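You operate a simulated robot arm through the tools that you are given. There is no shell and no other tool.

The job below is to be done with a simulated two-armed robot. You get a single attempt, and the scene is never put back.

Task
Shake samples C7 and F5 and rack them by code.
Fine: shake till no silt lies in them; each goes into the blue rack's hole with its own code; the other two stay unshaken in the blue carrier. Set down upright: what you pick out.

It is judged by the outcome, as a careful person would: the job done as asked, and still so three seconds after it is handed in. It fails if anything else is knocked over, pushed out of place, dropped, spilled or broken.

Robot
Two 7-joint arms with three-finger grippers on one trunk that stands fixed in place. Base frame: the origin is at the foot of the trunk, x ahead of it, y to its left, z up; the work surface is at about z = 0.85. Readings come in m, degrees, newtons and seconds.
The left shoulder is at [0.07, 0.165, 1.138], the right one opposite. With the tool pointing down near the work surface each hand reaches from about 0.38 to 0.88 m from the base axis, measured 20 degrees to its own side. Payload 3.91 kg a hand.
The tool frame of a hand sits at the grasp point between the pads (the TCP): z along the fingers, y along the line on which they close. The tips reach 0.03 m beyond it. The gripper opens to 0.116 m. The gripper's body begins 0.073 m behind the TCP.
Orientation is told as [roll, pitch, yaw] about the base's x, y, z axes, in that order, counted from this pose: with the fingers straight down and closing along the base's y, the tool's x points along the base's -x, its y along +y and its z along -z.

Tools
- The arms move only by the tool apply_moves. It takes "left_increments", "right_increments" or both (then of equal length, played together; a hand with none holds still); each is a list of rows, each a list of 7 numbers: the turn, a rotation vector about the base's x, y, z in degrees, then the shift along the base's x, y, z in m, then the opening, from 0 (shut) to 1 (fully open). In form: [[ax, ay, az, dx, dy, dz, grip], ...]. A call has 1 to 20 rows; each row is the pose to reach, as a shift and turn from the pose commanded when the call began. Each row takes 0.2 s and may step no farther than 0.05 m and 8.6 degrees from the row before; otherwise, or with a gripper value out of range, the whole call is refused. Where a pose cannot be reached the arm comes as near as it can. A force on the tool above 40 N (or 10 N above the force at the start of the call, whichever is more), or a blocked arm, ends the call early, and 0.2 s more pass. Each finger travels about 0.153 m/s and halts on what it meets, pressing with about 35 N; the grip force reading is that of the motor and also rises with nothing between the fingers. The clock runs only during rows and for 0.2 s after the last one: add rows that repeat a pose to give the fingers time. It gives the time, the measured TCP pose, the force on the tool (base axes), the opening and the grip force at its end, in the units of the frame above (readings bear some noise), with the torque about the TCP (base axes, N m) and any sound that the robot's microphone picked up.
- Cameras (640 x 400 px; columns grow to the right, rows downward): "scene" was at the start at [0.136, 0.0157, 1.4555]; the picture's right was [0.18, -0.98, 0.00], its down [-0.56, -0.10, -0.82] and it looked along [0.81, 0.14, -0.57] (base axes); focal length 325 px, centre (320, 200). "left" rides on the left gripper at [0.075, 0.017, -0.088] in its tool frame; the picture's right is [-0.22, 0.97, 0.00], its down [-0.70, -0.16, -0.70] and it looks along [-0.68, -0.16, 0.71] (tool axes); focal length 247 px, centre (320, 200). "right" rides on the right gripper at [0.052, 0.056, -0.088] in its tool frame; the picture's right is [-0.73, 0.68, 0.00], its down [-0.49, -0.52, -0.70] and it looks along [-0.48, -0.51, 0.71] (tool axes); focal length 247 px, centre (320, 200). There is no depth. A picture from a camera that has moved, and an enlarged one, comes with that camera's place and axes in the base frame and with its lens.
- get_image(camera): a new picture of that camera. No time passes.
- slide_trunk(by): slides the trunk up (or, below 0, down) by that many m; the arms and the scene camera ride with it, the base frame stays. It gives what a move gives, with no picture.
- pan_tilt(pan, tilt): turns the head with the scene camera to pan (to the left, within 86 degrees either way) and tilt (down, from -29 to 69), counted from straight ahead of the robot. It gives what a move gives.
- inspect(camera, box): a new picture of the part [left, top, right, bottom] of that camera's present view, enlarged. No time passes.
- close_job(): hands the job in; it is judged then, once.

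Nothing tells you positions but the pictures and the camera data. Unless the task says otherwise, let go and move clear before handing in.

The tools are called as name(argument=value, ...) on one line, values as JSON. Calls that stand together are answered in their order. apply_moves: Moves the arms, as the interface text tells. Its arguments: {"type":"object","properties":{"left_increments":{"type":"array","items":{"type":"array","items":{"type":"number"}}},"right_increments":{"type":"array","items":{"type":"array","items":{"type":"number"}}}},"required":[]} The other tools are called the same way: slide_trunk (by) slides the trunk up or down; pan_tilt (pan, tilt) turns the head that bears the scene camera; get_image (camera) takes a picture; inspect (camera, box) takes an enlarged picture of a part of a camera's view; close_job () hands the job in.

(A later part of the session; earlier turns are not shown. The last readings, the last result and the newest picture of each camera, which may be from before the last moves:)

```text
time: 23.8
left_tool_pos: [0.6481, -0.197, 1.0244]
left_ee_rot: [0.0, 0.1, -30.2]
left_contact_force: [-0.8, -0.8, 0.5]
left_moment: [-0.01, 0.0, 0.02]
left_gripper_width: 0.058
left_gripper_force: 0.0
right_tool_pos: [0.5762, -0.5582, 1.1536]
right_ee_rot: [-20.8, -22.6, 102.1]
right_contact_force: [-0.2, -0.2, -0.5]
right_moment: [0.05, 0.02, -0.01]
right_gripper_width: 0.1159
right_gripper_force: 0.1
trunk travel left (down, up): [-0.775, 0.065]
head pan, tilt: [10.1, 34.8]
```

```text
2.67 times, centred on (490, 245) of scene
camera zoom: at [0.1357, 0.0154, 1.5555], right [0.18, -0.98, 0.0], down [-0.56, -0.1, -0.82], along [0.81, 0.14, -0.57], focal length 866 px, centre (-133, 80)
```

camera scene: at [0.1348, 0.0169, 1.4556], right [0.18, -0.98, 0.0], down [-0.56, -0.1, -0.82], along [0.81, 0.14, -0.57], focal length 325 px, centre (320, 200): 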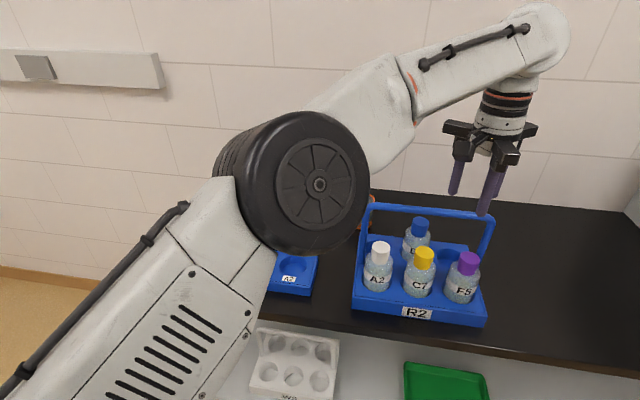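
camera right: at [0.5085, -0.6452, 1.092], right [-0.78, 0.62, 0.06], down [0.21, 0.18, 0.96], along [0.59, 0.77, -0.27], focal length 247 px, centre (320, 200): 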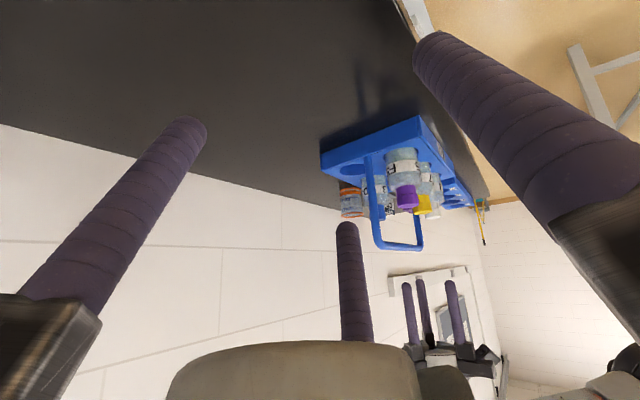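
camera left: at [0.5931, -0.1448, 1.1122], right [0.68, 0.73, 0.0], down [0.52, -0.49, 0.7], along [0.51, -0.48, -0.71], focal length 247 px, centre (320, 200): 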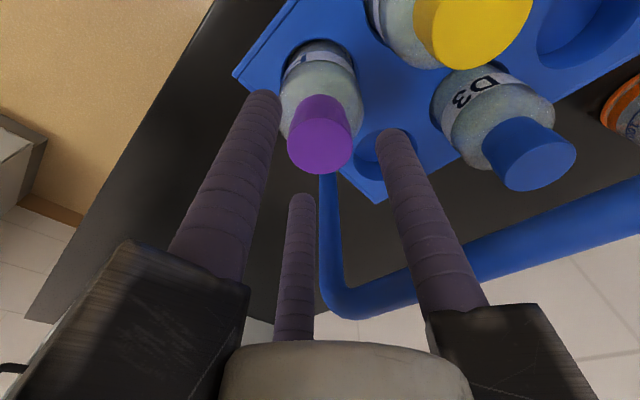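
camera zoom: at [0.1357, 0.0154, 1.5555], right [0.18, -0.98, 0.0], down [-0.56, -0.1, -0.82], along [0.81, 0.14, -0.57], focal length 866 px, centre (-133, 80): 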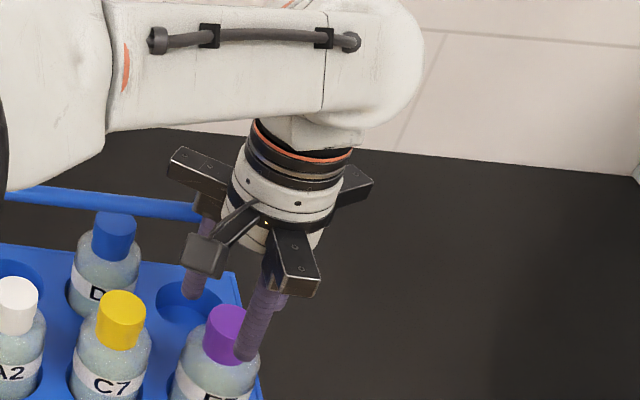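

Aligned in both directions. I lower to z about 0.994 and close on the cap.

apply_moves(left_increments=[[0, 0, 0, 0, 0, -0.01, 0.5], [0, 0, 0, 0, 0, -0.02, 0.5], [0, 0, 0, 0, 0, -0.029, 0.5], [0, 0, 0, 0, 0, -0.03, 0.5], [0, 0, 0, 0, 0, -0.03, 0.5]])

get_image(camera="left")

inspect(camera="right", box=[350, 90, 490, 250])

```text
time: 25.0
left_tool_pos: [0.6484, -0.1977, 0.9937]
left_ee_rot: [0.0, 0.1, -30.2]
left_contact_force: [1.0, -0.8, -0.1]
left_moment: [0.01, -0.04, 0.03]
left_gripper_width: 0.058
left_gripper_force: 0.0
right_tool_pos: [0.5769, -0.5588, 1.1536]
right_ee_rot: [-20.8, -22.5, 102.2]
right_contact_force: [-0.3, -0.3, 0.6]
right_moment: [0.04, 0.04, -0.04]
right_gripper_width: 0.1161
right_gripper_force: 0.1
trunk travel left (down, up): [-0.775, 0.065]
head pan, tilt: [10.1, 34.8]
```

```text
taken
camera left: at [0.5932, -0.1457, 1.0817], right [0.68, 0.73, 0.0], down [0.52, -0.49, 0.7], along [0.51, -0.48, -0.71], focal length 247 px, centre (320, 200)
```

left: 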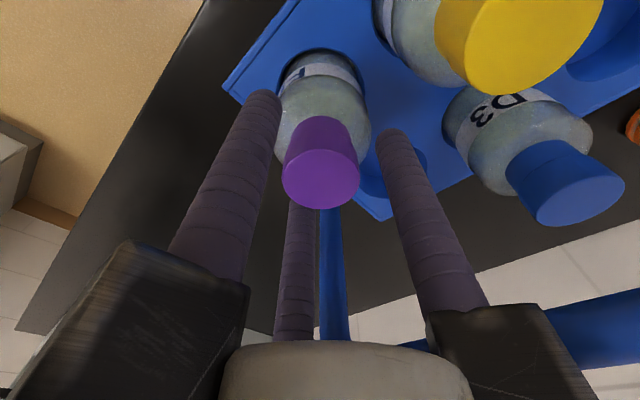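

```text
2.50 times, centred on (420, 170) of right
camera zoom: at [0.5094, -0.6463, 1.1907], right [-0.78, 0.62, 0.06], down [0.21, 0.18, 0.96], along [0.58, 0.77, -0.27], focal length 617 px, centre (70, 275)
```

zoom: 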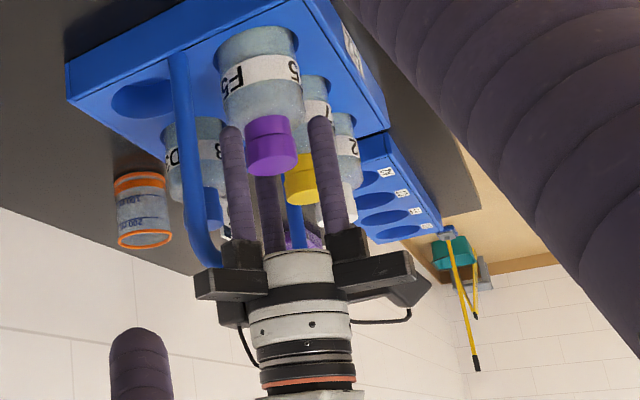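

The fingers surround the cap without contact. Now I close the grip.

apply_moves(left_increments=[[0, 0, 0, 0, 0, 0, 0.3], [0, 0, 0, 0, 0, 0, 0.2], [0, 0, 0, 0, 0, 0, 0.1], [0, 0, 0, 0, 0, 0, 0.0], [0, 0, 0, 0, 0, 0, 0.0]])

get_image(camera="left")

inspect(camera="right", box=[350, 90, 490, 250])

```text
time: 26.2
left_tool_pos: [0.6475, -0.1968, 0.9937]
left_ee_rot: [-0.1, 0.0, -30.0]
left_contact_force: [-1.1, 1.0, -0.3]
left_moment: [0.01, 0.06, -0.01]
left_gripper_width: 0.0367
left_gripper_force: 35.1
right_tool_pos: [0.5763, -0.5587, 1.1533]
right_ee_rot: [-20.9, -22.5, 102.0]
right_contact_force: [0.3, -0.7, 0.2]
right_moment: [0.0, -0.04, 0.01]
right_gripper_width: 0.116
right_gripper_force: 0.1
trunk travel left (down, up): [-0.775, 0.065]
head pan, tilt: [10.1, 34.8]
```

```text
taken
camera left: at [0.5932, -0.1456, 1.0817], right [0.68, 0.73, 0.0], down [0.52, -0.49, 0.7], along [0.51, -0.48, -0.71], focal length 247 px, centre (320, 200)
```

left: 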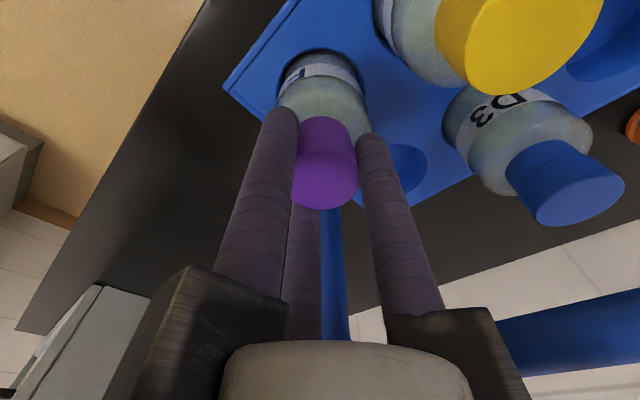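

```text
2.50 times, centred on (420, 170) of right
camera zoom: at [0.5093, -0.6463, 1.1907], right [-0.78, 0.62, 0.06], down [0.21, 0.18, 0.96], along [0.58, 0.77, -0.27], focal length 617 px, centre (70, 275)
```

zoom: 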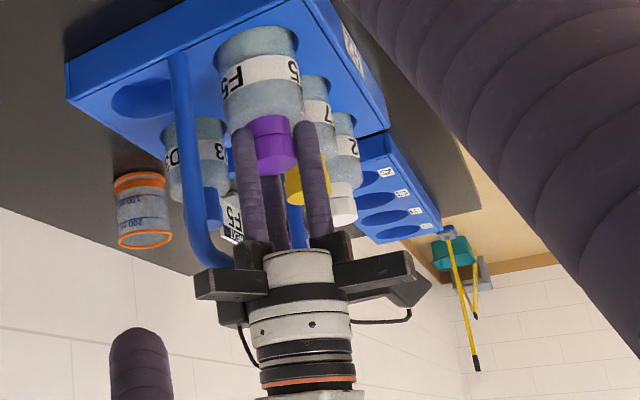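

F5's cap is gripped (width 0.037, 35 N). I lift straight up 0.06, then ease toward the robot away from the handle bar, then rise.

apply_moves(left_increments=[[0, 0, 0, 0, 0, 0.01, 0], [0, 0, 0, 0, 0, 0.025, 0], [0, 0, 0, 0, 0, 0.045, 0], [0, 0, 0, 0, 0, 0.063, 0], [0, 0, 0, -0.02, 0, 0.065, 0], [0, 0, 0, -0.045, 0, 0.068, 0], [0, 0, 0, -0.07, 0, 0.085, 0], [0, 0, 0, -0.095, 0, 0.11, 0], [0, 0, 0, -0.12, 0, 0.13, 0], [0, 0, 0, -0.12, 0, 0.13, 0]])

get_image(camera="left")

get_image(camera="scene")

get_image(camera="right")

```text
time: 28.1
left_tool_pos: [0.5269, -0.1831, 1.0211]
left_ee_rot: [-6.5, 9.5, -28.6]
left_contact_force: [-0.7, -0.3, -2.4]
left_moment: [0.02, -0.03, 0.01]
left_gripper_width: 0.0365
left_gripper_force: 35.0
right_tool_pos: [0.5772, -0.5596, 1.1531]
right_ee_rot: [-20.8, -22.5, 102.0]
right_contact_force: [0.4, -0.3, 0.1]
right_moment: [0.0, 0.01, 0.03]
right_gripper_width: 0.1158
right_gripper_force: 0.1
trunk travel left (down, up): [-0.775, 0.065]
head pan, tilt: [10.1, 34.8]
stopped in row 9 (left hand): the arm was blocked; the commanded pose is now the measured one
```

```text
taken
camera left: at [0.4892, -0.1318, 1.1185], right [0.64, 0.75, -0.15], down [0.67, -0.46, 0.59], along [0.38, -0.47, -0.8], focal length 247 px, centre (320, 200)
```

left: 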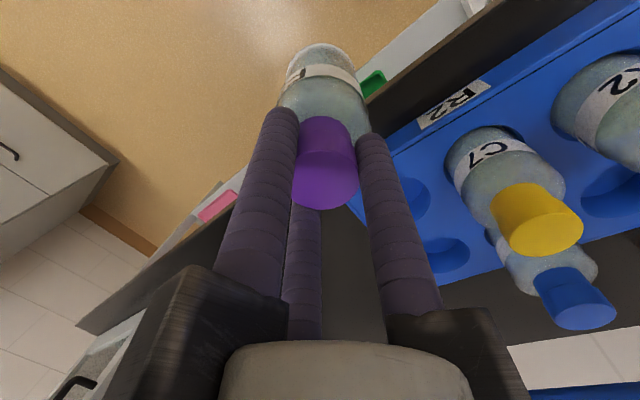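

```text
taken
camera scene: at [0.1364, 0.015, 1.5554], right [0.17, -0.98, 0.0], down [-0.56, -0.1, -0.82], along [0.81, 0.14, -0.57], focal length 325 px, centre (320, 200)
```

scene: 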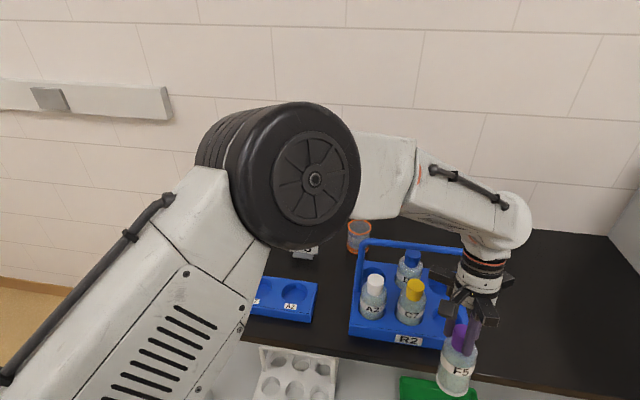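

```text
taken
camera right: at [0.5097, -0.6466, 1.1903], right [-0.78, 0.62, 0.06], down [0.21, 0.18, 0.96], along [0.58, 0.77, -0.27], focal length 247 px, centre (320, 200)
```

right: 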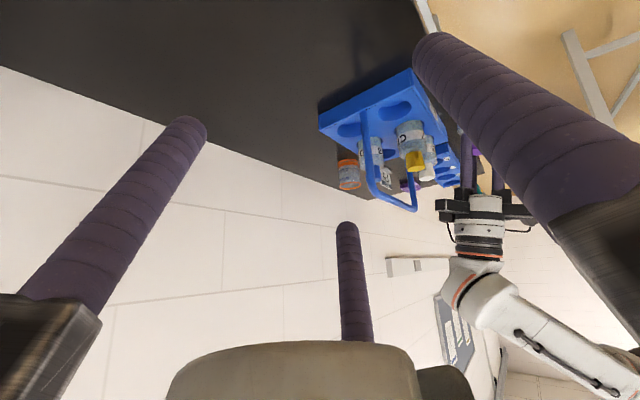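

The arm got blocked near its own limit after pulling the bottle out, with F5 held and hanging clear in front of the carrier. I'll move it left toward the left arm's comfortable side while levelling the hand.

apply_moves(left_increments=[[0, -2, 0, 0, 0.03, 0.01, 0], [0.3, -4, -0.3, 0, 0.06, 0.025, 0], [0.6, -6, -0.7, 0, 0.1, 0.05, 0], [1, -9, -1, 0, 0.14, 0.08, 0], [1.1, -11.4, -1.4, 0, 0.18, 0.11, 0], [1.1, -11.4, -1.4, 0, 0.22, 0.13, 0], [1.1, -11.4, -1.4, 0, 0.22, 0.13, 0]])

get_image(camera="left")

get_image(camera="scene")

```text
time: 29.7
left_tool_pos: [0.5267, 0.0337, 1.149]
left_ee_rot: [0.4, 0.0, -29.7]
left_contact_force: [-0.5, -0.2, -2.4]
left_moment: [0.03, 0.02, -0.01]
left_gripper_width: 0.0365
left_gripper_force: 35.1
right_tool_pos: [0.5775, -0.5604, 1.1519]
right_ee_rot: [-20.8, -22.4, 102.1]
right_contact_force: [0.5, -0.2, 0.0]
right_moment: [0.06, 0.02, -0.01]
right_gripper_width: 0.1159
right_gripper_force: 0.0
trunk travel left (down, up): [-0.775, 0.065]
head pan, tilt: [10.1, 34.8]
```

```text
taken
camera left: at [0.4713, 0.0862, 1.2381], right [0.68, 0.74, 0.01], down [0.52, -0.49, 0.7], along [0.52, -0.47, -0.72], focal length 247 px, centre (320, 200)
```

left: 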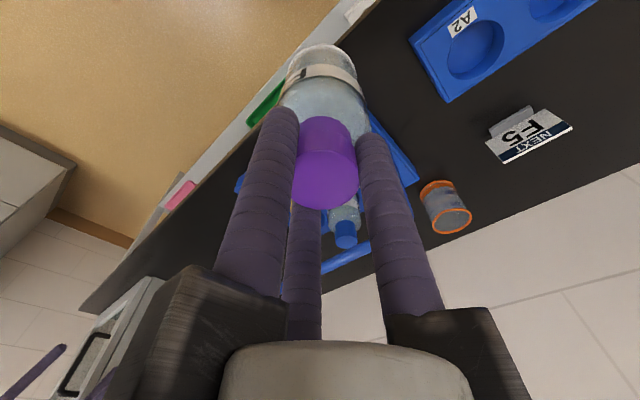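

```text
taken
camera scene: at [0.1364, 0.0142, 1.5554], right [0.18, -0.98, 0.0], down [-0.56, -0.1, -0.82], along [0.81, 0.14, -0.57], focal length 325 px, centre (320, 200)
```

scene: 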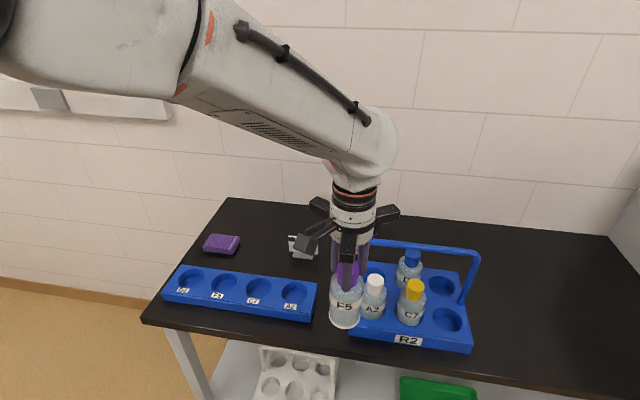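

F5 is held level at (0.527, 0.034, 1.149). I look closely for silt and check that the carrier has not shifted.

inspect(camera="scene", box=[300, 255, 400, 345])

inspect(camera="scene", box=[330, 230, 490, 360])

inspect(camera="left", box=[250, 20, 400, 140])

```text
4.44 times, centred on (350, 300) of scene
camera zoom: at [0.1364, 0.0142, 1.5554], right [0.18, -0.98, 0.0], down [-0.56, -0.1, -0.82], along [0.81, 0.14, -0.57], focal length 1443 px, centre (187, -244)
```

zoom: 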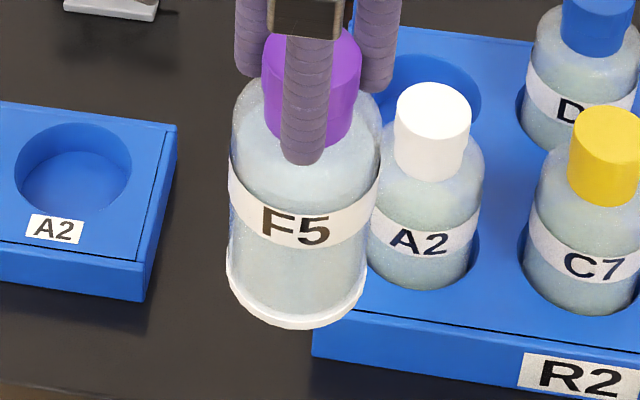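

```text
3.08 times, centred on (410, 295) of scene
camera zoom: at [0.1364, 0.0142, 1.5554], right [0.18, -0.98, 0.0], down [-0.56, -0.1, -0.82], along [0.81, 0.14, -0.57], focal length 999 px, centre (43, -92)
```

zoom: 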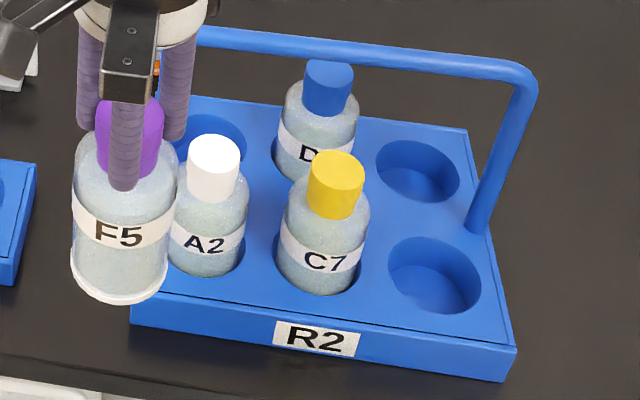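

```text
3.33 times, centred on (325, 80) of left
camera zoom: at [0.4713, 0.0862, 1.2381], right [0.68, 0.74, 0.01], down [0.52, -0.49, 0.7], along [0.52, -0.47, -0.72], focal length 823 px, centre (303, 600)
```

zoom: 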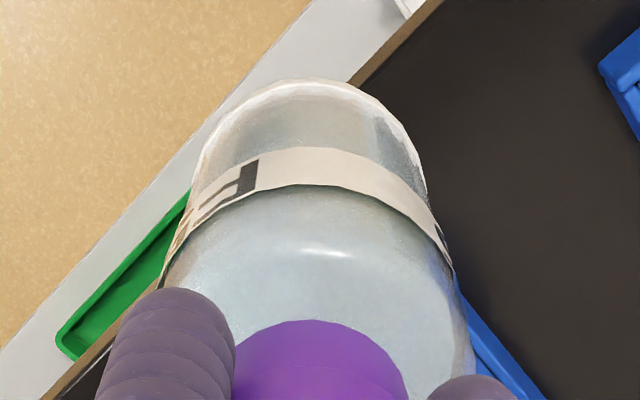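

The white band at the bottom of F5 is the settled silt. I move to a clearer spot and shake up and down with small tilts.

apply_moves(left_increments=[[0, 0, 0, -0.01, 0.04, 0.02, 0], [0, 0, 0, -0.02, 0.08, 0.03, 0], [0, 0, 0, -0.02, 0.1, 0.04, 0], [0, 0, 0, -0.02, 0.1, 0.09, 0], [0, 0, 0, -0.02, 0.1, 0.04, 0], [0, 0, 0, -0.02, 0.1, 0.09, 0], [0, 0, 0, -0.02, 0.1, 0.04, 0], [0, 0, 0, -0.02, 0.1, 0.09, 0], [0, 0, 0, -0.02, 0.1, 0.04, 0], [0, 0, 0, -0.02, 0.1, 0.09, 0], [0, 0, 0, -0.02, 0.1, 0.04, 0], [0, 0, 0, -0.02, 0.1, 0.09, 0], [0, 0, 0, -0.02, 0.1, 0.04, 0], [0, 0, 0, -0.02, 0.1, 0.09, 0], [0, 0, 0, -0.02, 0.1, 0.04, 0], [0, 0, 0, -0.02, 0.1, 0.04, 0]])

get_image(camera="scene")

inspect(camera="left", box=[250, 20, 400, 140])

```text
time: 33.1
left_tool_pos: [0.509, 0.1348, 1.1904]
left_ee_rot: [0.3, 0.1, -29.7]
left_contact_force: [0.1, 0.7, -3.1]
left_moment: [0.01, 0.02, 0.01]
left_gripper_width: 0.0364
left_gripper_force: 35.0
right_tool_pos: [0.5771, -0.5581, 1.1533]
right_ee_rot: [-20.8, -22.5, 102.2]
right_contact_force: [0.0, 0.3, -0.6]
right_moment: [0.03, 0.01, 0.01]
right_gripper_width: 0.1157
right_gripper_force: 0.1
trunk travel left (down, up): [-0.775, 0.065]
head pan, tilt: [10.1, 34.8]
```

```text
taken
camera scene: at [0.137, 0.0152, 1.5554], right [0.18, -0.98, 0.0], down [-0.56, -0.1, -0.82], along [0.81, 0.14, -0.57], focal length 325 px, centre (320, 200)
```

scene: 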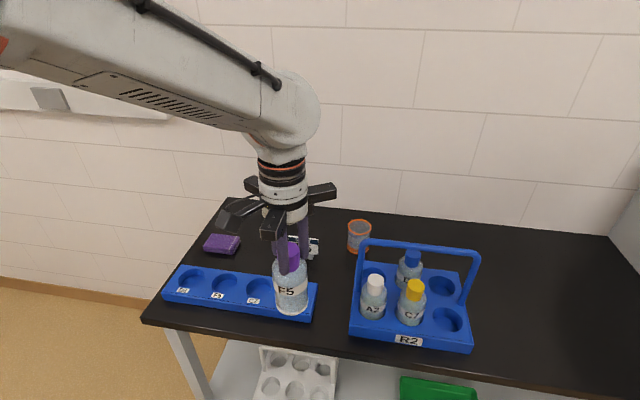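

```text
3.33 times, centred on (325, 80) of left
camera zoom: at [0.4536, 0.1854, 1.279], right [0.68, 0.74, 0.0], down [0.53, -0.49, 0.7], along [0.52, -0.47, -0.72], focal length 823 px, centre (303, 600)
```

zoom: 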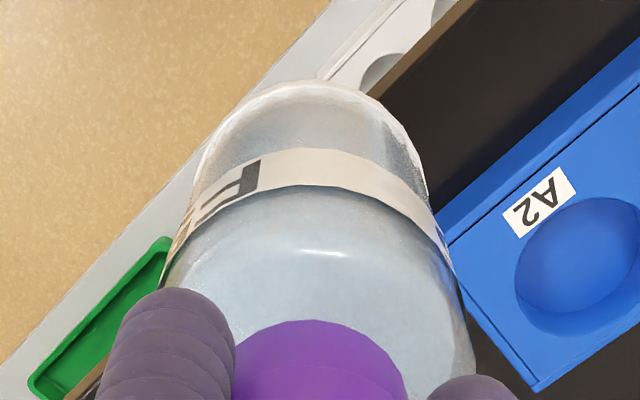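

inspect(camera="scene", box=[245, 235, 345, 325])

```text
4.44 times, centred on (295, 280) of scene
camera zoom: at [0.137, 0.0152, 1.5554], right [0.18, -0.98, 0.0], down [-0.56, -0.1, -0.82], along [0.81, 0.14, -0.57], focal length 1443 px, centre (431, -156)
```

zoom: 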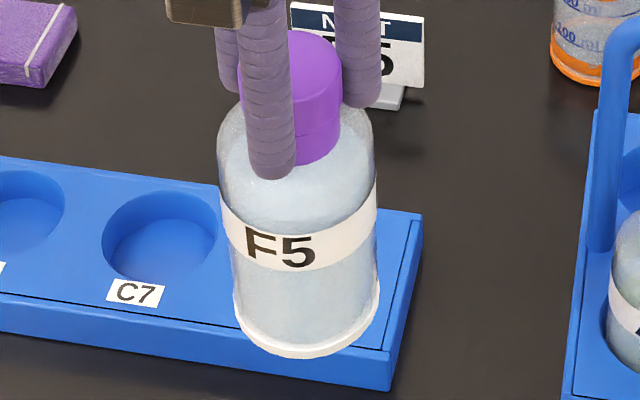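

inspect(camera="scene", box=[265, 280, 315, 320])

inspect(camera="left", box=[280, 35, 370, 90])

get_image(camera="right")

```text
10.00 times, centred on (290, 300) of scene
camera zoom: at [0.137, 0.0152, 1.5554], right [0.18, -0.98, 0.0], down [-0.56, -0.1, -0.82], along [0.81, 0.14, -0.57], focal length 3247 px, centre (620, -800)
```

zoom: 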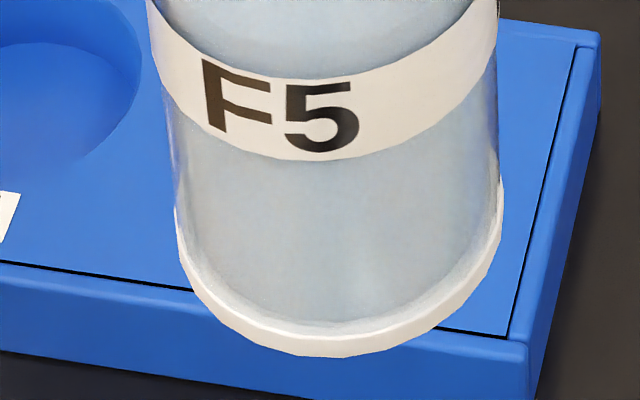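

```text
7.11 times, centred on (325, 62) of left
camera zoom: at [0.4536, 0.1854, 1.279], right [0.68, 0.74, 0.0], down [0.53, -0.49, 0.7], along [0.52, -0.47, -0.72], focal length 1756 px, centre (284, 1178)
```

zoom: 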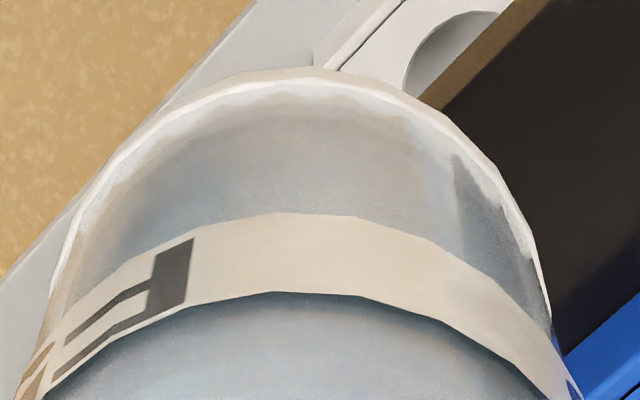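

```text
taken
camera right: at [0.5102, -0.6464, 1.1902], right [-0.78, 0.62, 0.06], down [0.21, 0.18, 0.96], along [0.58, 0.77, -0.27], focal length 247 px, centre (320, 200)
```

right: 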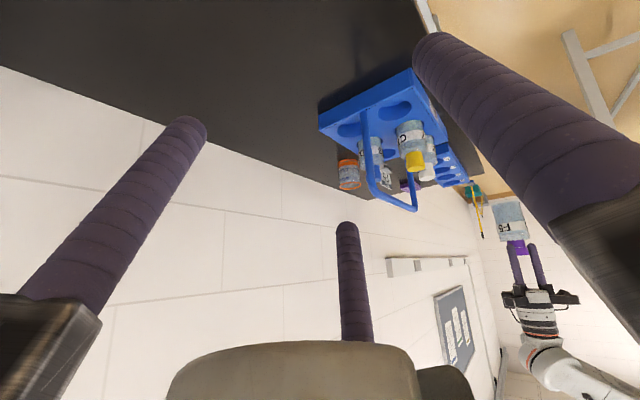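

inspect(camera="right", box=[480, 185, 560, 265])

inspect(camera="right", box=[370, 100, 470, 200])

inspect(camera="scene", box=[350, 255, 450, 335])

```text
5.00 times, centred on (520, 225) of right
camera zoom: at [0.5102, -0.6464, 1.1902], right [-0.78, 0.62, 0.06], down [0.21, 0.18, 0.96], along [0.58, 0.77, -0.27], focal length 1235 px, centre (-680, 75)
```

zoom: 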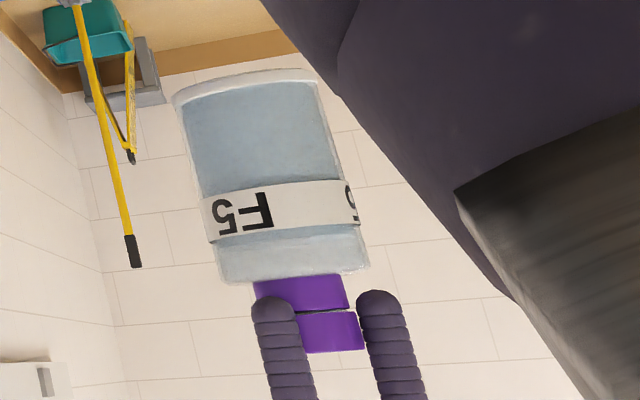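

```text
4.00 times, centred on (420, 150) of right
camera zoom: at [0.5102, -0.6464, 1.1902], right [-0.78, 0.62, 0.06], down [0.21, 0.18, 0.96], along [0.58, 0.77, -0.27], focal length 988 px, centre (-80, 400)
```

zoom: 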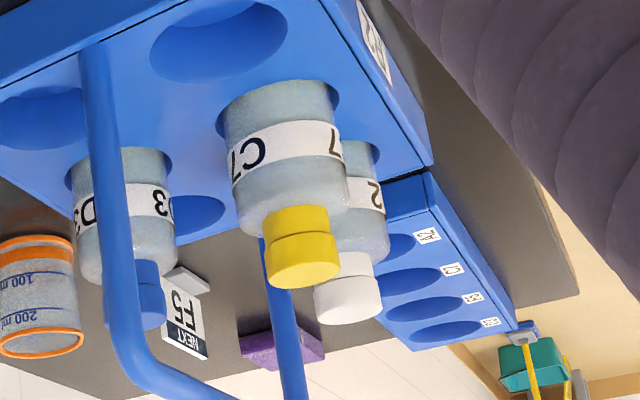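

```text
5.00 times, centred on (400, 295) of scene
camera zoom: at [0.137, 0.0152, 1.5554], right [0.18, -0.98, 0.0], down [-0.56, -0.1, -0.82], along [0.81, 0.14, -0.57], focal length 1624 px, centre (-80, -275)
```

zoom: 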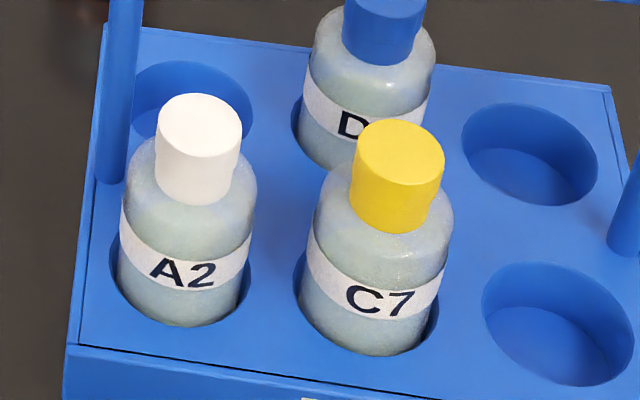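

inspect(camera="right", box=[490, 190, 540, 222])

```text
12.50 times, centred on (515, 206) of right
camera zoom: at [0.5102, -0.6464, 1.1902], right [-0.78, 0.62, 0.06], down [0.21, 0.18, 0.96], along [0.58, 0.77, -0.27], focal length 3087 px, centre (-2118, 125)
```

zoom: 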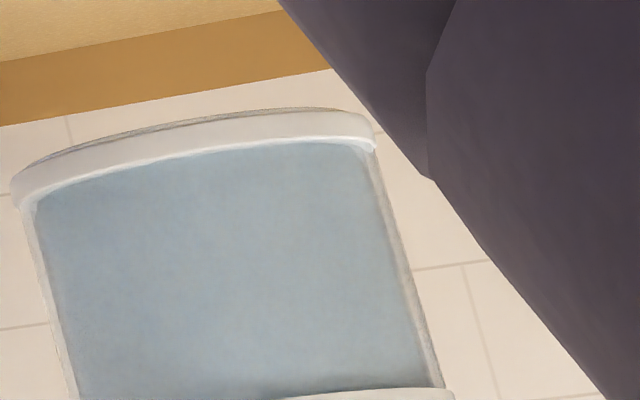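

The white band at the very bottom seems to be the thick glass base, and the liquid looks clear of any layer, but I can't be sure. I'll shake F5 considerably more, mixing strokes and tilts.

apply_moves(left_increments=[[0, 8, 0, 0, 0, 0.048, 0], [0, 0, 0, 0, 0, 0, 0], [0, -8, 0, 0, 0, 0.048, 0], [0, 0, 0, 0, 0, 0, 0], [8, 0, 0, 0, 0, 0.048, 0], [0, 0, 0, 0, 0, 0, 0], [-8, 0, 0, 0, 0, 0.048, 0], [0, 0, 0, 0, 0, 0, 0], [0, 8, 0, 0, 0, 0.048, 0], [0, 0, 0, 0, 0, 0, 0], [0, -8, 0, 0, 0, 0.048, 0], [0, 0, 0, 0, 0, 0, 0], [8, 0, 0, 0, 0, 0.048, 0], [0, 0, 0, 0, 0, 0, 0], [-8, 0, 0, 0, 0, 0.048, 0], [0, 0, 0, 0, 0, 0, 0], [0, 0, 0, 0, 0, 0.05, 0], [0, 0, 0, 0, 0, 0, 0], [0, 0, 0, 0, 0, 0.05, 0], [0, 0, 0, 0, 0, 0, 0]])

inspect(camera="right", box=[480, 185, 560, 265])

inspect(camera="scene", box=[245, 235, 345, 325])

```text
time: 37.3
left_tool_pos: [0.5068, 0.1374, 1.1886]
left_ee_rot: [0.3, 0.1, -29.7]
left_contact_force: [-0.3, -0.4, -2.9]
left_moment: [0.01, 0.04, 0.0]
left_gripper_width: 0.0361
left_gripper_force: 34.4
right_tool_pos: [0.5777, -0.558, 1.1529]
right_ee_rot: [-20.7, -22.5, 102.1]
right_contact_force: [-0.9, 0.6, -0.6]
right_moment: [-0.01, 0.0, 0.03]
right_gripper_width: 0.116
right_gripper_force: 0.0
trunk travel left (down, up): [-0.775, 0.065]
head pan, tilt: [10.1, 34.8]
```

```text
5.00 times, centred on (520, 225) of right
camera zoom: at [0.5104, -0.646, 1.1904], right [-0.78, 0.62, 0.06], down [0.21, 0.18, 0.96], along [0.58, 0.77, -0.27], focal length 1235 px, centre (-680, 75)
```

zoom: 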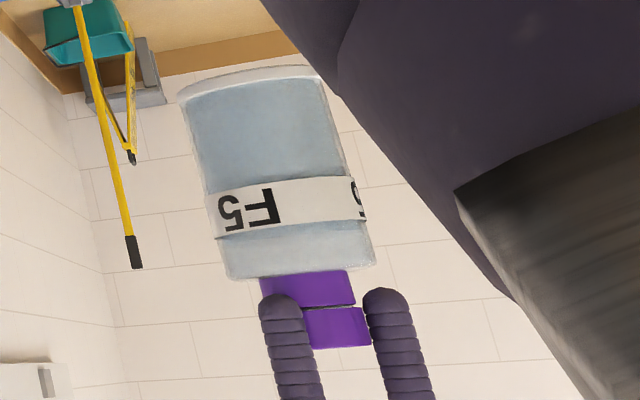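

```text
4.44 times, centred on (295, 280) of scene
camera zoom: at [0.1375, 0.0159, 1.5553], right [0.18, -0.98, 0.0], down [-0.56, -0.1, -0.82], along [0.81, 0.14, -0.57], focal length 1443 px, centre (431, -156)
```

zoom: 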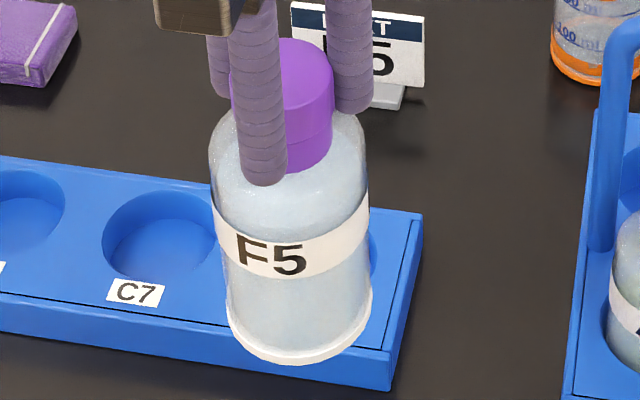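

inspect(camera="right", box=[490, 190, 540, 222])

inspect(camera="scene", box=[265, 280, 315, 320])

```text
12.50 times, centred on (515, 206) of right
camera zoom: at [0.5104, -0.646, 1.1904], right [-0.78, 0.62, 0.06], down [0.21, 0.18, 0.96], along [0.58, 0.77, -0.27], focal length 3087 px, centre (-2118, 125)
```

zoom: 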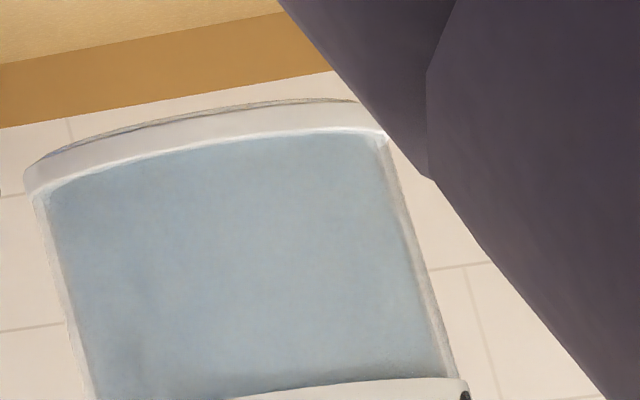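

```text
10.00 times, centred on (290, 300) of scene
camera zoom: at [0.1375, 0.0159, 1.5553], right [0.18, -0.98, 0.0], down [-0.56, -0.1, -0.82], along [0.81, 0.14, -0.57], focal length 3247 px, centre (620, -800)
```

zoom: 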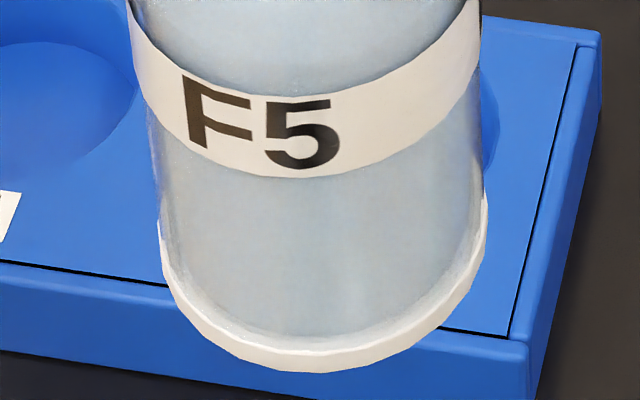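

The ring at the base did not change. I'll try vigorous sideways strokes combined with tilts and compare again.

apply_moves(left_increments=[[0, -4, 0, 0.025, 0, 0.02, 0], [0, 4, 0, -0.02, 0, 0.02, 0], [0, -4, 0, 0.025, 0, 0.02, 0], [0, 4, 0, -0.02, 0, 0.02, 0], [0, -4, 0, 0.025, 0, 0.02, 0], [0, 4, 0, -0.02, 0, 0.02, 0], [0, -4, 0, 0.025, 0, 0.02, 0], [0, 4, 0, -0.02, 0, 0.02, 0], [0, -4, 0, 0.025, 0, 0.02, 0], [0, 4, 0, -0.02, 0, 0.02, 0], [0, 0, 0, 0, 0, 0, 0], [0, 0, 0, 0, 0, 0.05, 0], [0, 0, 0, 0, 0, 0, 0], [0, 0, 0, 0, 0, 0.05, 0], [0, 0, 0, 0, 0, 0, 0], [0, 0, 0, 0, 0, 0.05, 0], [0, 0, 0, 0, 0, 0, 0], [0, 0, 0, 0, 0, 0.05, 0], [0, 0, 0, 0, 0, 0, 0], [0, 0, 0, 0, 0, 0, 0]])

inspect(camera="right", box=[490, 190, 540, 222])

inspect(camera="scene", box=[265, 280, 315, 320])

```text
time: 41.5
left_tool_pos: [0.5063, 0.1341, 1.1904]
left_ee_rot: [0.2, 0.0, -29.6]
left_contact_force: [-0.2, -0.2, -2.1]
left_moment: [-0.03, 0.02, 0.01]
left_gripper_width: 0.0363
left_gripper_force: 34.9
right_tool_pos: [0.5768, -0.5591, 1.1526]
right_ee_rot: [-20.8, -22.5, 102.1]
right_contact_force: [-0.5, 0.2, -0.4]
right_moment: [0.02, -0.01, -0.03]
right_gripper_width: 0.1163
right_gripper_force: 0.0
trunk travel left (down, up): [-0.775, 0.065]
head pan, tilt: [10.1, 34.8]
```

```text
12.50 times, centred on (515, 206) of right
camera zoom: at [0.5102, -0.6465, 1.1902], right [-0.78, 0.62, 0.06], down [0.21, 0.18, 0.96], along [0.58, 0.77, -0.27], focal length 3087 px, centre (-2118, 125)
```

zoom: 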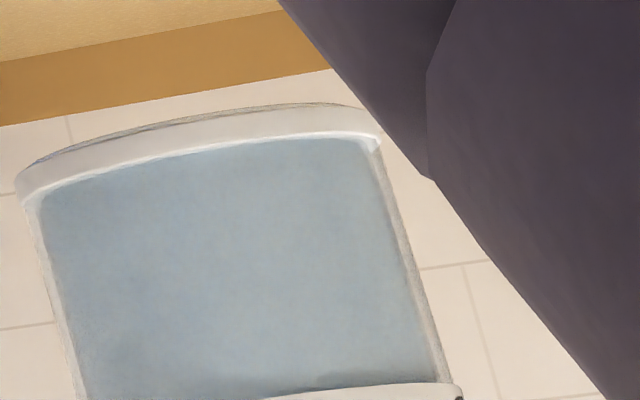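

```text
10.00 times, centred on (290, 300) of scene
camera zoom: at [0.1369, 0.0151, 1.5554], right [0.18, -0.98, 0.0], down [-0.56, -0.1, -0.82], along [0.81, 0.14, -0.57], focal length 3247 px, centre (620, -800)
```

zoom: 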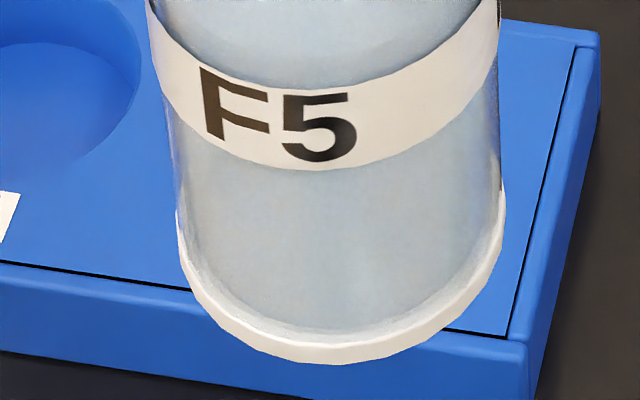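

inspect(camera="left", box=[250, 20, 400, 140])

inspect(camera="left", box=[280, 35, 370, 90])

inspect(camera="scene", box=[385, 270, 435, 310])

inspect(camera="scene", box=[265, 255, 315, 295])

```text
3.33 times, centred on (325, 80) of left
camera zoom: at [0.4518, 0.1849, 1.2798], right [0.68, 0.74, 0.0], down [0.52, -0.49, 0.7], along [0.52, -0.47, -0.72], focal length 823 px, centre (303, 600)
```

zoom: 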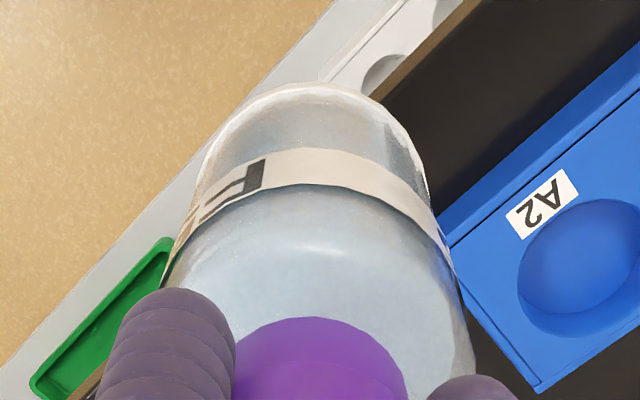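

```text
7.11 times, centred on (325, 62) of left
camera zoom: at [0.4518, 0.1849, 1.2798], right [0.68, 0.74, 0.0], down [0.52, -0.49, 0.7], along [0.52, -0.47, -0.72], focal length 1756 px, centre (284, 1178)
```

zoom: 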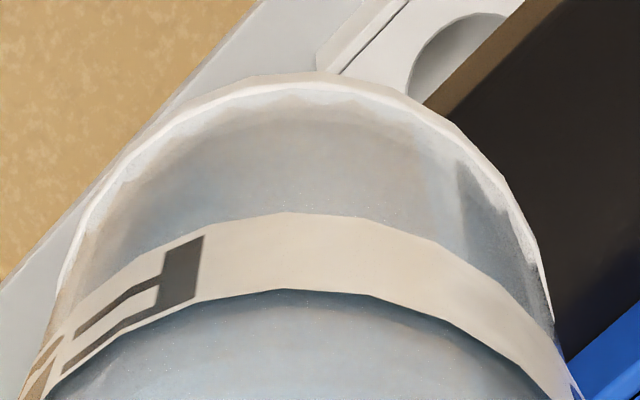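

```text
10.00 times, centred on (410, 290) of scene
camera zoom: at [0.1369, 0.0151, 1.5554], right [0.18, -0.98, 0.0], down [-0.56, -0.1, -0.82], along [0.81, 0.14, -0.57], focal length 3247 px, centre (-580, -700)
```

zoom: 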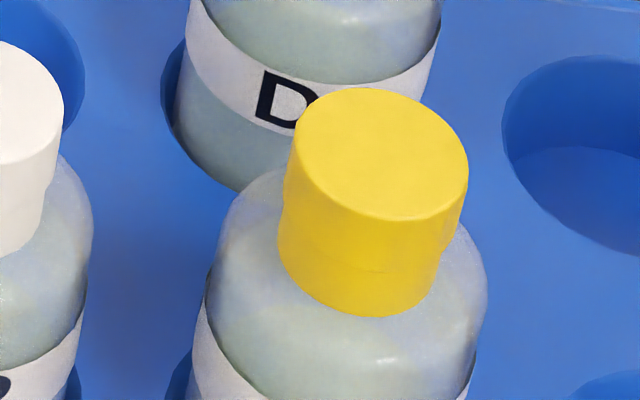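

```text
10.00 times, centred on (290, 275) of scene
camera zoom: at [0.1369, 0.0151, 1.5554], right [0.18, -0.98, 0.0], down [-0.56, -0.1, -0.82], along [0.81, 0.14, -0.57], focal length 3247 px, centre (620, -550)
```

zoom: 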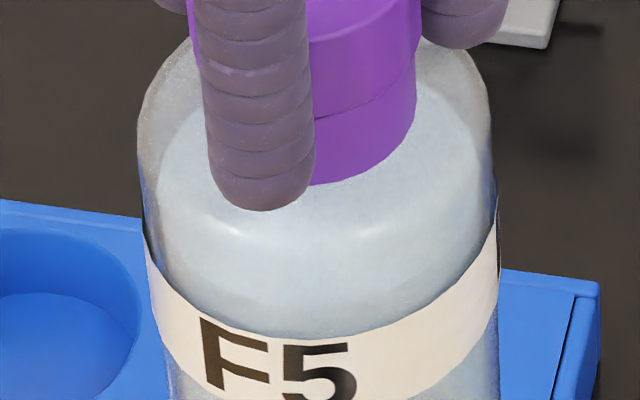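

The ring at the foot has the same radius as the label and did not change, so it looks like part of the bottle. I'll bring F5 over its rack hole now; C7 will give me an unshaken comparison, and I can re-shake F5 if needed.

apply_moves(left_increments=[[-0.2, 0.1, -0.3, 0.02, 0.035, 0, 0], [-0.2, 0.1, -0.3, 0.04, 0.07, 0, 0], [-0.2, 0.1, -0.3, 0.06, 0.105, 0, 0], [-0.2, 0.1, -0.3, 0.085, 0.14, -0.01, 0], [-0.2, 0.1, -0.3, 0.11, 0.17, -0.03, 0], [-0.2, 0.1, -0.3, 0.135, 0.2, -0.06, 0], [-0.2, 0.1, -0.3, 0.1566, 0.2301, -0.085, 0], [-0.2, 0.1, -0.3, 0.1566, 0.2301, -0.101, 0], [-0.2, 0.1, -0.3, 0.1566, 0.2301, -0.101, 0]])

get_image(camera="left")

get_image(camera="scene")

```text
time: 43.5
left_tool_pos: [0.6628, 0.3651, 1.0879]
left_ee_rot: [0.1, 0.1, -30.0]
left_contact_force: [-0.3, -0.1, -2.5]
left_moment: [0.0, -0.01, 0.0]
left_gripper_width: 0.0364
left_gripper_force: 35.2
right_tool_pos: [0.5774, -0.5588, 1.1533]
right_ee_rot: [-20.7, -22.4, 102.0]
right_contact_force: [0.1, -0.2, -0.7]
right_moment: [0.01, 0.0, 0.0]
right_gripper_width: 0.116
right_gripper_force: 0.0
trunk travel left (down, up): [-0.775, 0.065]
head pan, tilt: [10.1, 34.8]
```

```text
taken
camera left: at [0.6075, 0.4163, 1.1777], right [0.68, 0.73, 0.0], down [0.52, -0.49, 0.7], along [0.51, -0.48, -0.72], focal length 247 px, centre (320, 200)
```

left: 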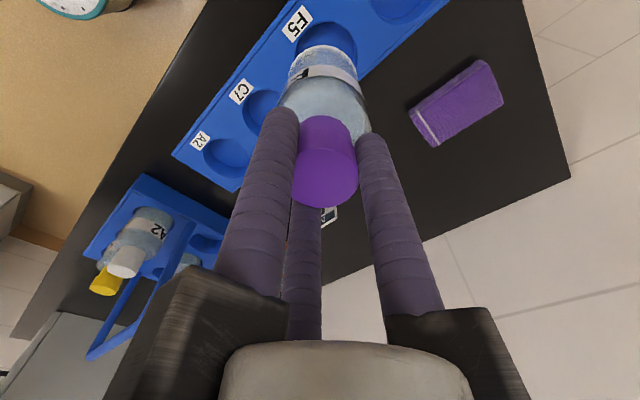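

```text
taken
camera scene: at [0.1359, 0.0153, 1.5555], right [0.17, -0.98, 0.0], down [-0.56, -0.1, -0.82], along [0.81, 0.14, -0.57], focal length 325 px, centre (320, 200)
```

scene: 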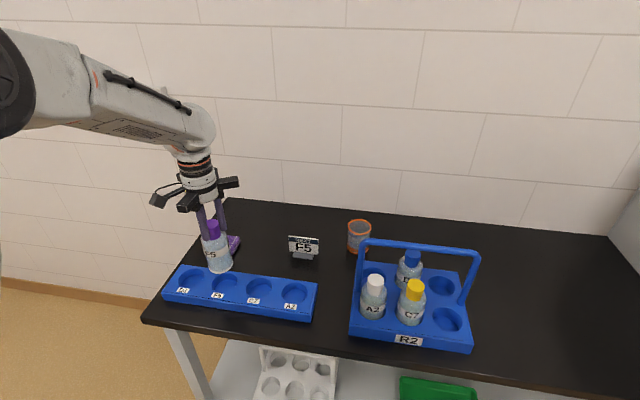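

inspect(camera="left", box=[240, 0, 420, 120])

inspect(camera="scene", box=[155, 215, 325, 325])

```text
3.33 times, centred on (330, 60) of left
camera zoom: at [0.6075, 0.4163, 1.1777], right [0.68, 0.73, 0.0], down [0.52, -0.49, 0.7], along [0.51, -0.48, -0.72], focal length 823 px, centre (287, 667)
```

zoom: 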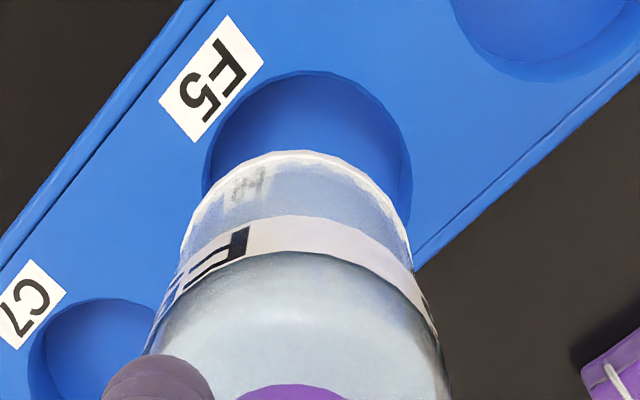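

```text
3.64 times, centred on (240, 270) of scene
camera zoom: at [0.1359, 0.0153, 1.5555], right [0.17, -0.98, 0.0], down [-0.56, -0.1, -0.82], along [0.81, 0.14, -0.57], focal length 1181 px, centre (611, -54)
```

zoom: 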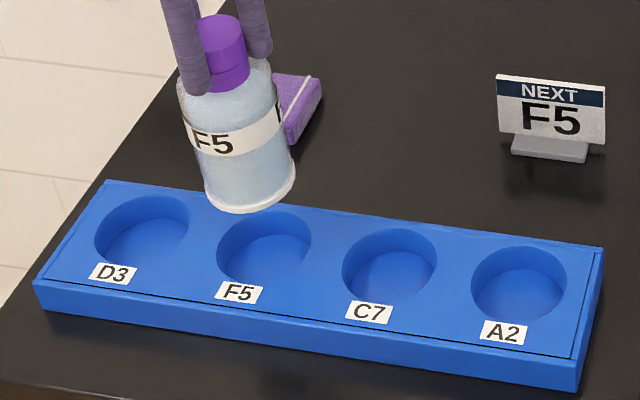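

The bottle hangs almost over the F5 hole; from the hand camera it needs about +1.5 mm in x and +4 mm in y. I correct and lower until the base is just above the rack.

apply_moves(left_increments=[[0, 0, 0, 0.0015, 0.004, -0.015, 0], [0, 0, 0, 0.0015, 0.004, -0.03, 0], [0, 0, 0, 0.0015, 0.004, -0.045, 0], [0, 0, 0, 0.0015, 0.004, -0.045, 0]])

inspect(camera="left", box=[240, 0, 420, 120])

inspect(camera="scene", box=[175, 225, 275, 315])

```text
time: 44.5
left_tool_pos: [0.6645, 0.3687, 1.0463]
left_ee_rot: [0.1, -0.1, -30.0]
left_contact_force: [0.2, -0.4, -2.2]
left_moment: [0.04, -0.02, 0.0]
left_gripper_width: 0.0362
left_gripper_force: 34.9
right_tool_pos: [0.5759, -0.5583, 1.1535]
right_ee_rot: [-20.8, -22.5, 102.1]
right_contact_force: [0.5, 0.6, 0.8]
right_moment: [-0.07, -0.01, 0.0]
right_gripper_width: 0.1162
right_gripper_force: 0.1
trunk travel left (down, up): [-0.775, 0.065]
head pan, tilt: [10.1, 34.8]
```

```text
3.33 times, centred on (330, 60) of left
camera zoom: at [0.6084, 0.4204, 1.1337], right [0.68, 0.73, 0.0], down [0.52, -0.49, 0.7], along [0.51, -0.48, -0.72], focal length 823 px, centre (287, 667)
```

zoom: 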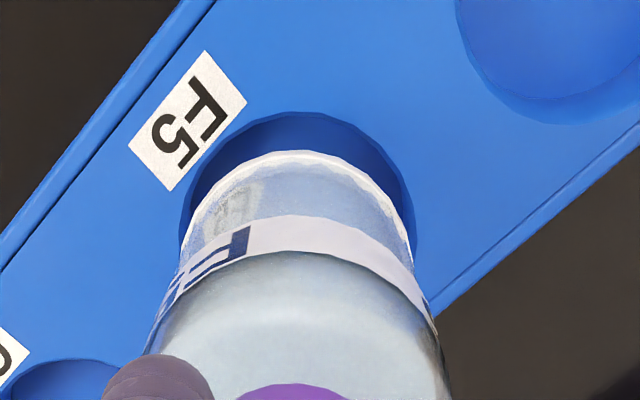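

```text
4.44 times, centred on (225, 270) of scene
camera zoom: at [0.1361, 0.0157, 1.5555], right [0.18, -0.98, 0.0], down [-0.56, -0.1, -0.82], along [0.81, 0.14, -0.57], focal length 1443 px, centre (742, -111)
```

zoom: 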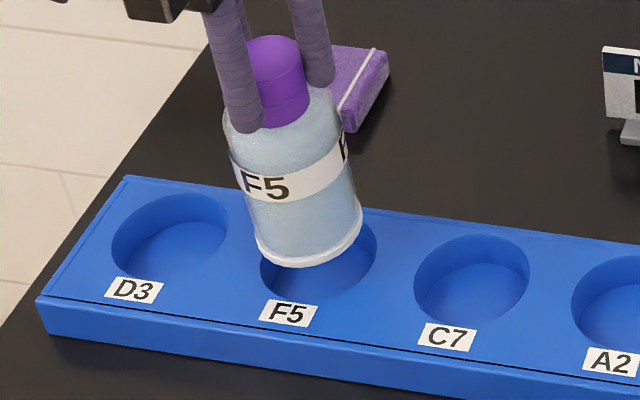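

The base and hole line up within about 1–2 mm in both views. I lower F5 into the hole, slowly at the end.

apply_moves(left_increments=[[0, 0, 0, 0, -0.001, -0.008, 0], [0, 0, 0, 0, -0.001, -0.016, 0], [0, 0, 0, 0, -0.001, -0.024, 0], [0, 0, 0, 0, -0.001, -0.032, 0], [0, 0, 0, 0, -0.001, -0.036, 0], [0, 0, 0, 0, -0.001, -0.036, 0]])

inspect(camera="left", box=[240, 0, 420, 120])

inspect(camera="scene", box=[175, 225, 275, 315])

```text
time: 45.9
left_tool_pos: [0.6634, 0.3681, 1.0084]
left_ee_rot: [0.1, 0.1, -30.0]
left_contact_force: [-0.2, -0.5, -2.1]
left_moment: [0.04, 0.01, 0.02]
left_gripper_width: 0.0363
left_gripper_force: 34.7
right_tool_pos: [0.5774, -0.5592, 1.1534]
right_ee_rot: [-20.8, -22.5, 102.1]
right_contact_force: [0.4, -0.8, -1.0]
right_moment: [-0.02, 0.0, 0.02]
right_gripper_width: 0.1162
right_gripper_force: 0.0
trunk travel left (down, up): [-0.775, 0.065]
head pan, tilt: [10.1, 34.8]
```

```text
3.33 times, centred on (330, 60) of left
camera zoom: at [0.608, 0.4199, 1.0973], right [0.68, 0.73, 0.0], down [0.52, -0.49, 0.7], along [0.51, -0.48, -0.72], focal length 823 px, centre (287, 667)
```

zoom: 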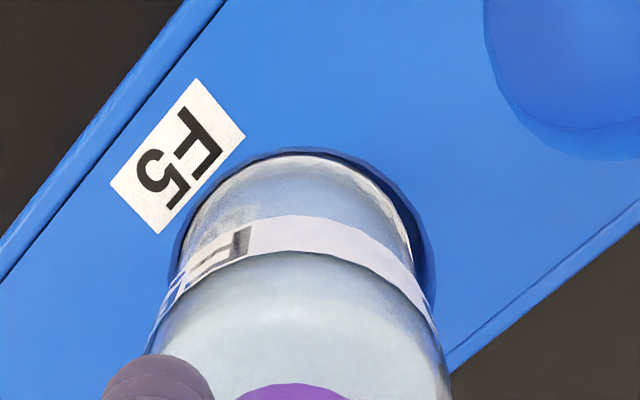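

```text
4.44 times, centred on (225, 270) of scene
camera zoom: at [0.1362, 0.0157, 1.5554], right [0.18, -0.98, 0.0], down [-0.56, -0.1, -0.82], along [0.81, 0.14, -0.57], focal length 1443 px, centre (742, -111)
```

zoom: 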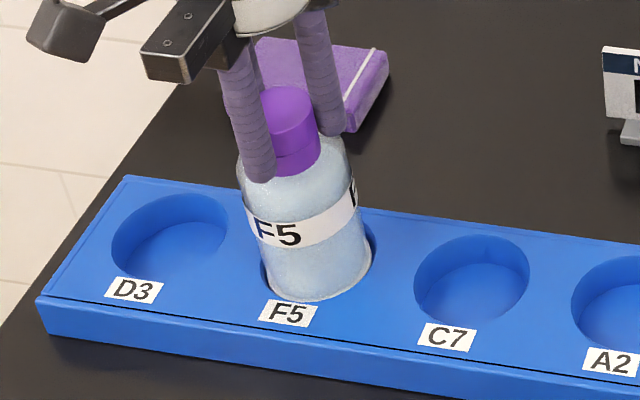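

F5 is entering the hole cleanly. I continue down gently until it touches bottom.

apply_moves(left_increments=[[0, 0, 0, 0, 0.0, -0.003, 0], [0, 0, 0, 0, 0.0, -0.006, 0], [0, 0, 0, 0, 0.0, -0.008, 0], [0, 0, 0, 0, 0.0, -0.008, 0]])

```text
time: 46.9
left_tool_pos: [0.6638, 0.3681, 1.0019]
left_ee_rot: [0.1, 0.0, -30.0]
left_contact_force: [-0.1, 0.3, -2.7]
left_moment: [-0.02, -0.01, -0.01]
left_gripper_width: 0.0364
left_gripper_force: 35.0
right_tool_pos: [0.5773, -0.5588, 1.153]
right_ee_rot: [-20.8, -22.5, 102.1]
right_contact_force: [0.1, 0.2, 0.0]
right_moment: [-0.02, -0.01, 0.0]
right_gripper_width: 0.116
right_gripper_force: 0.0
trunk travel left (down, up): [-0.775, 0.065]
head pan, tilt: [10.1, 34.8]
```

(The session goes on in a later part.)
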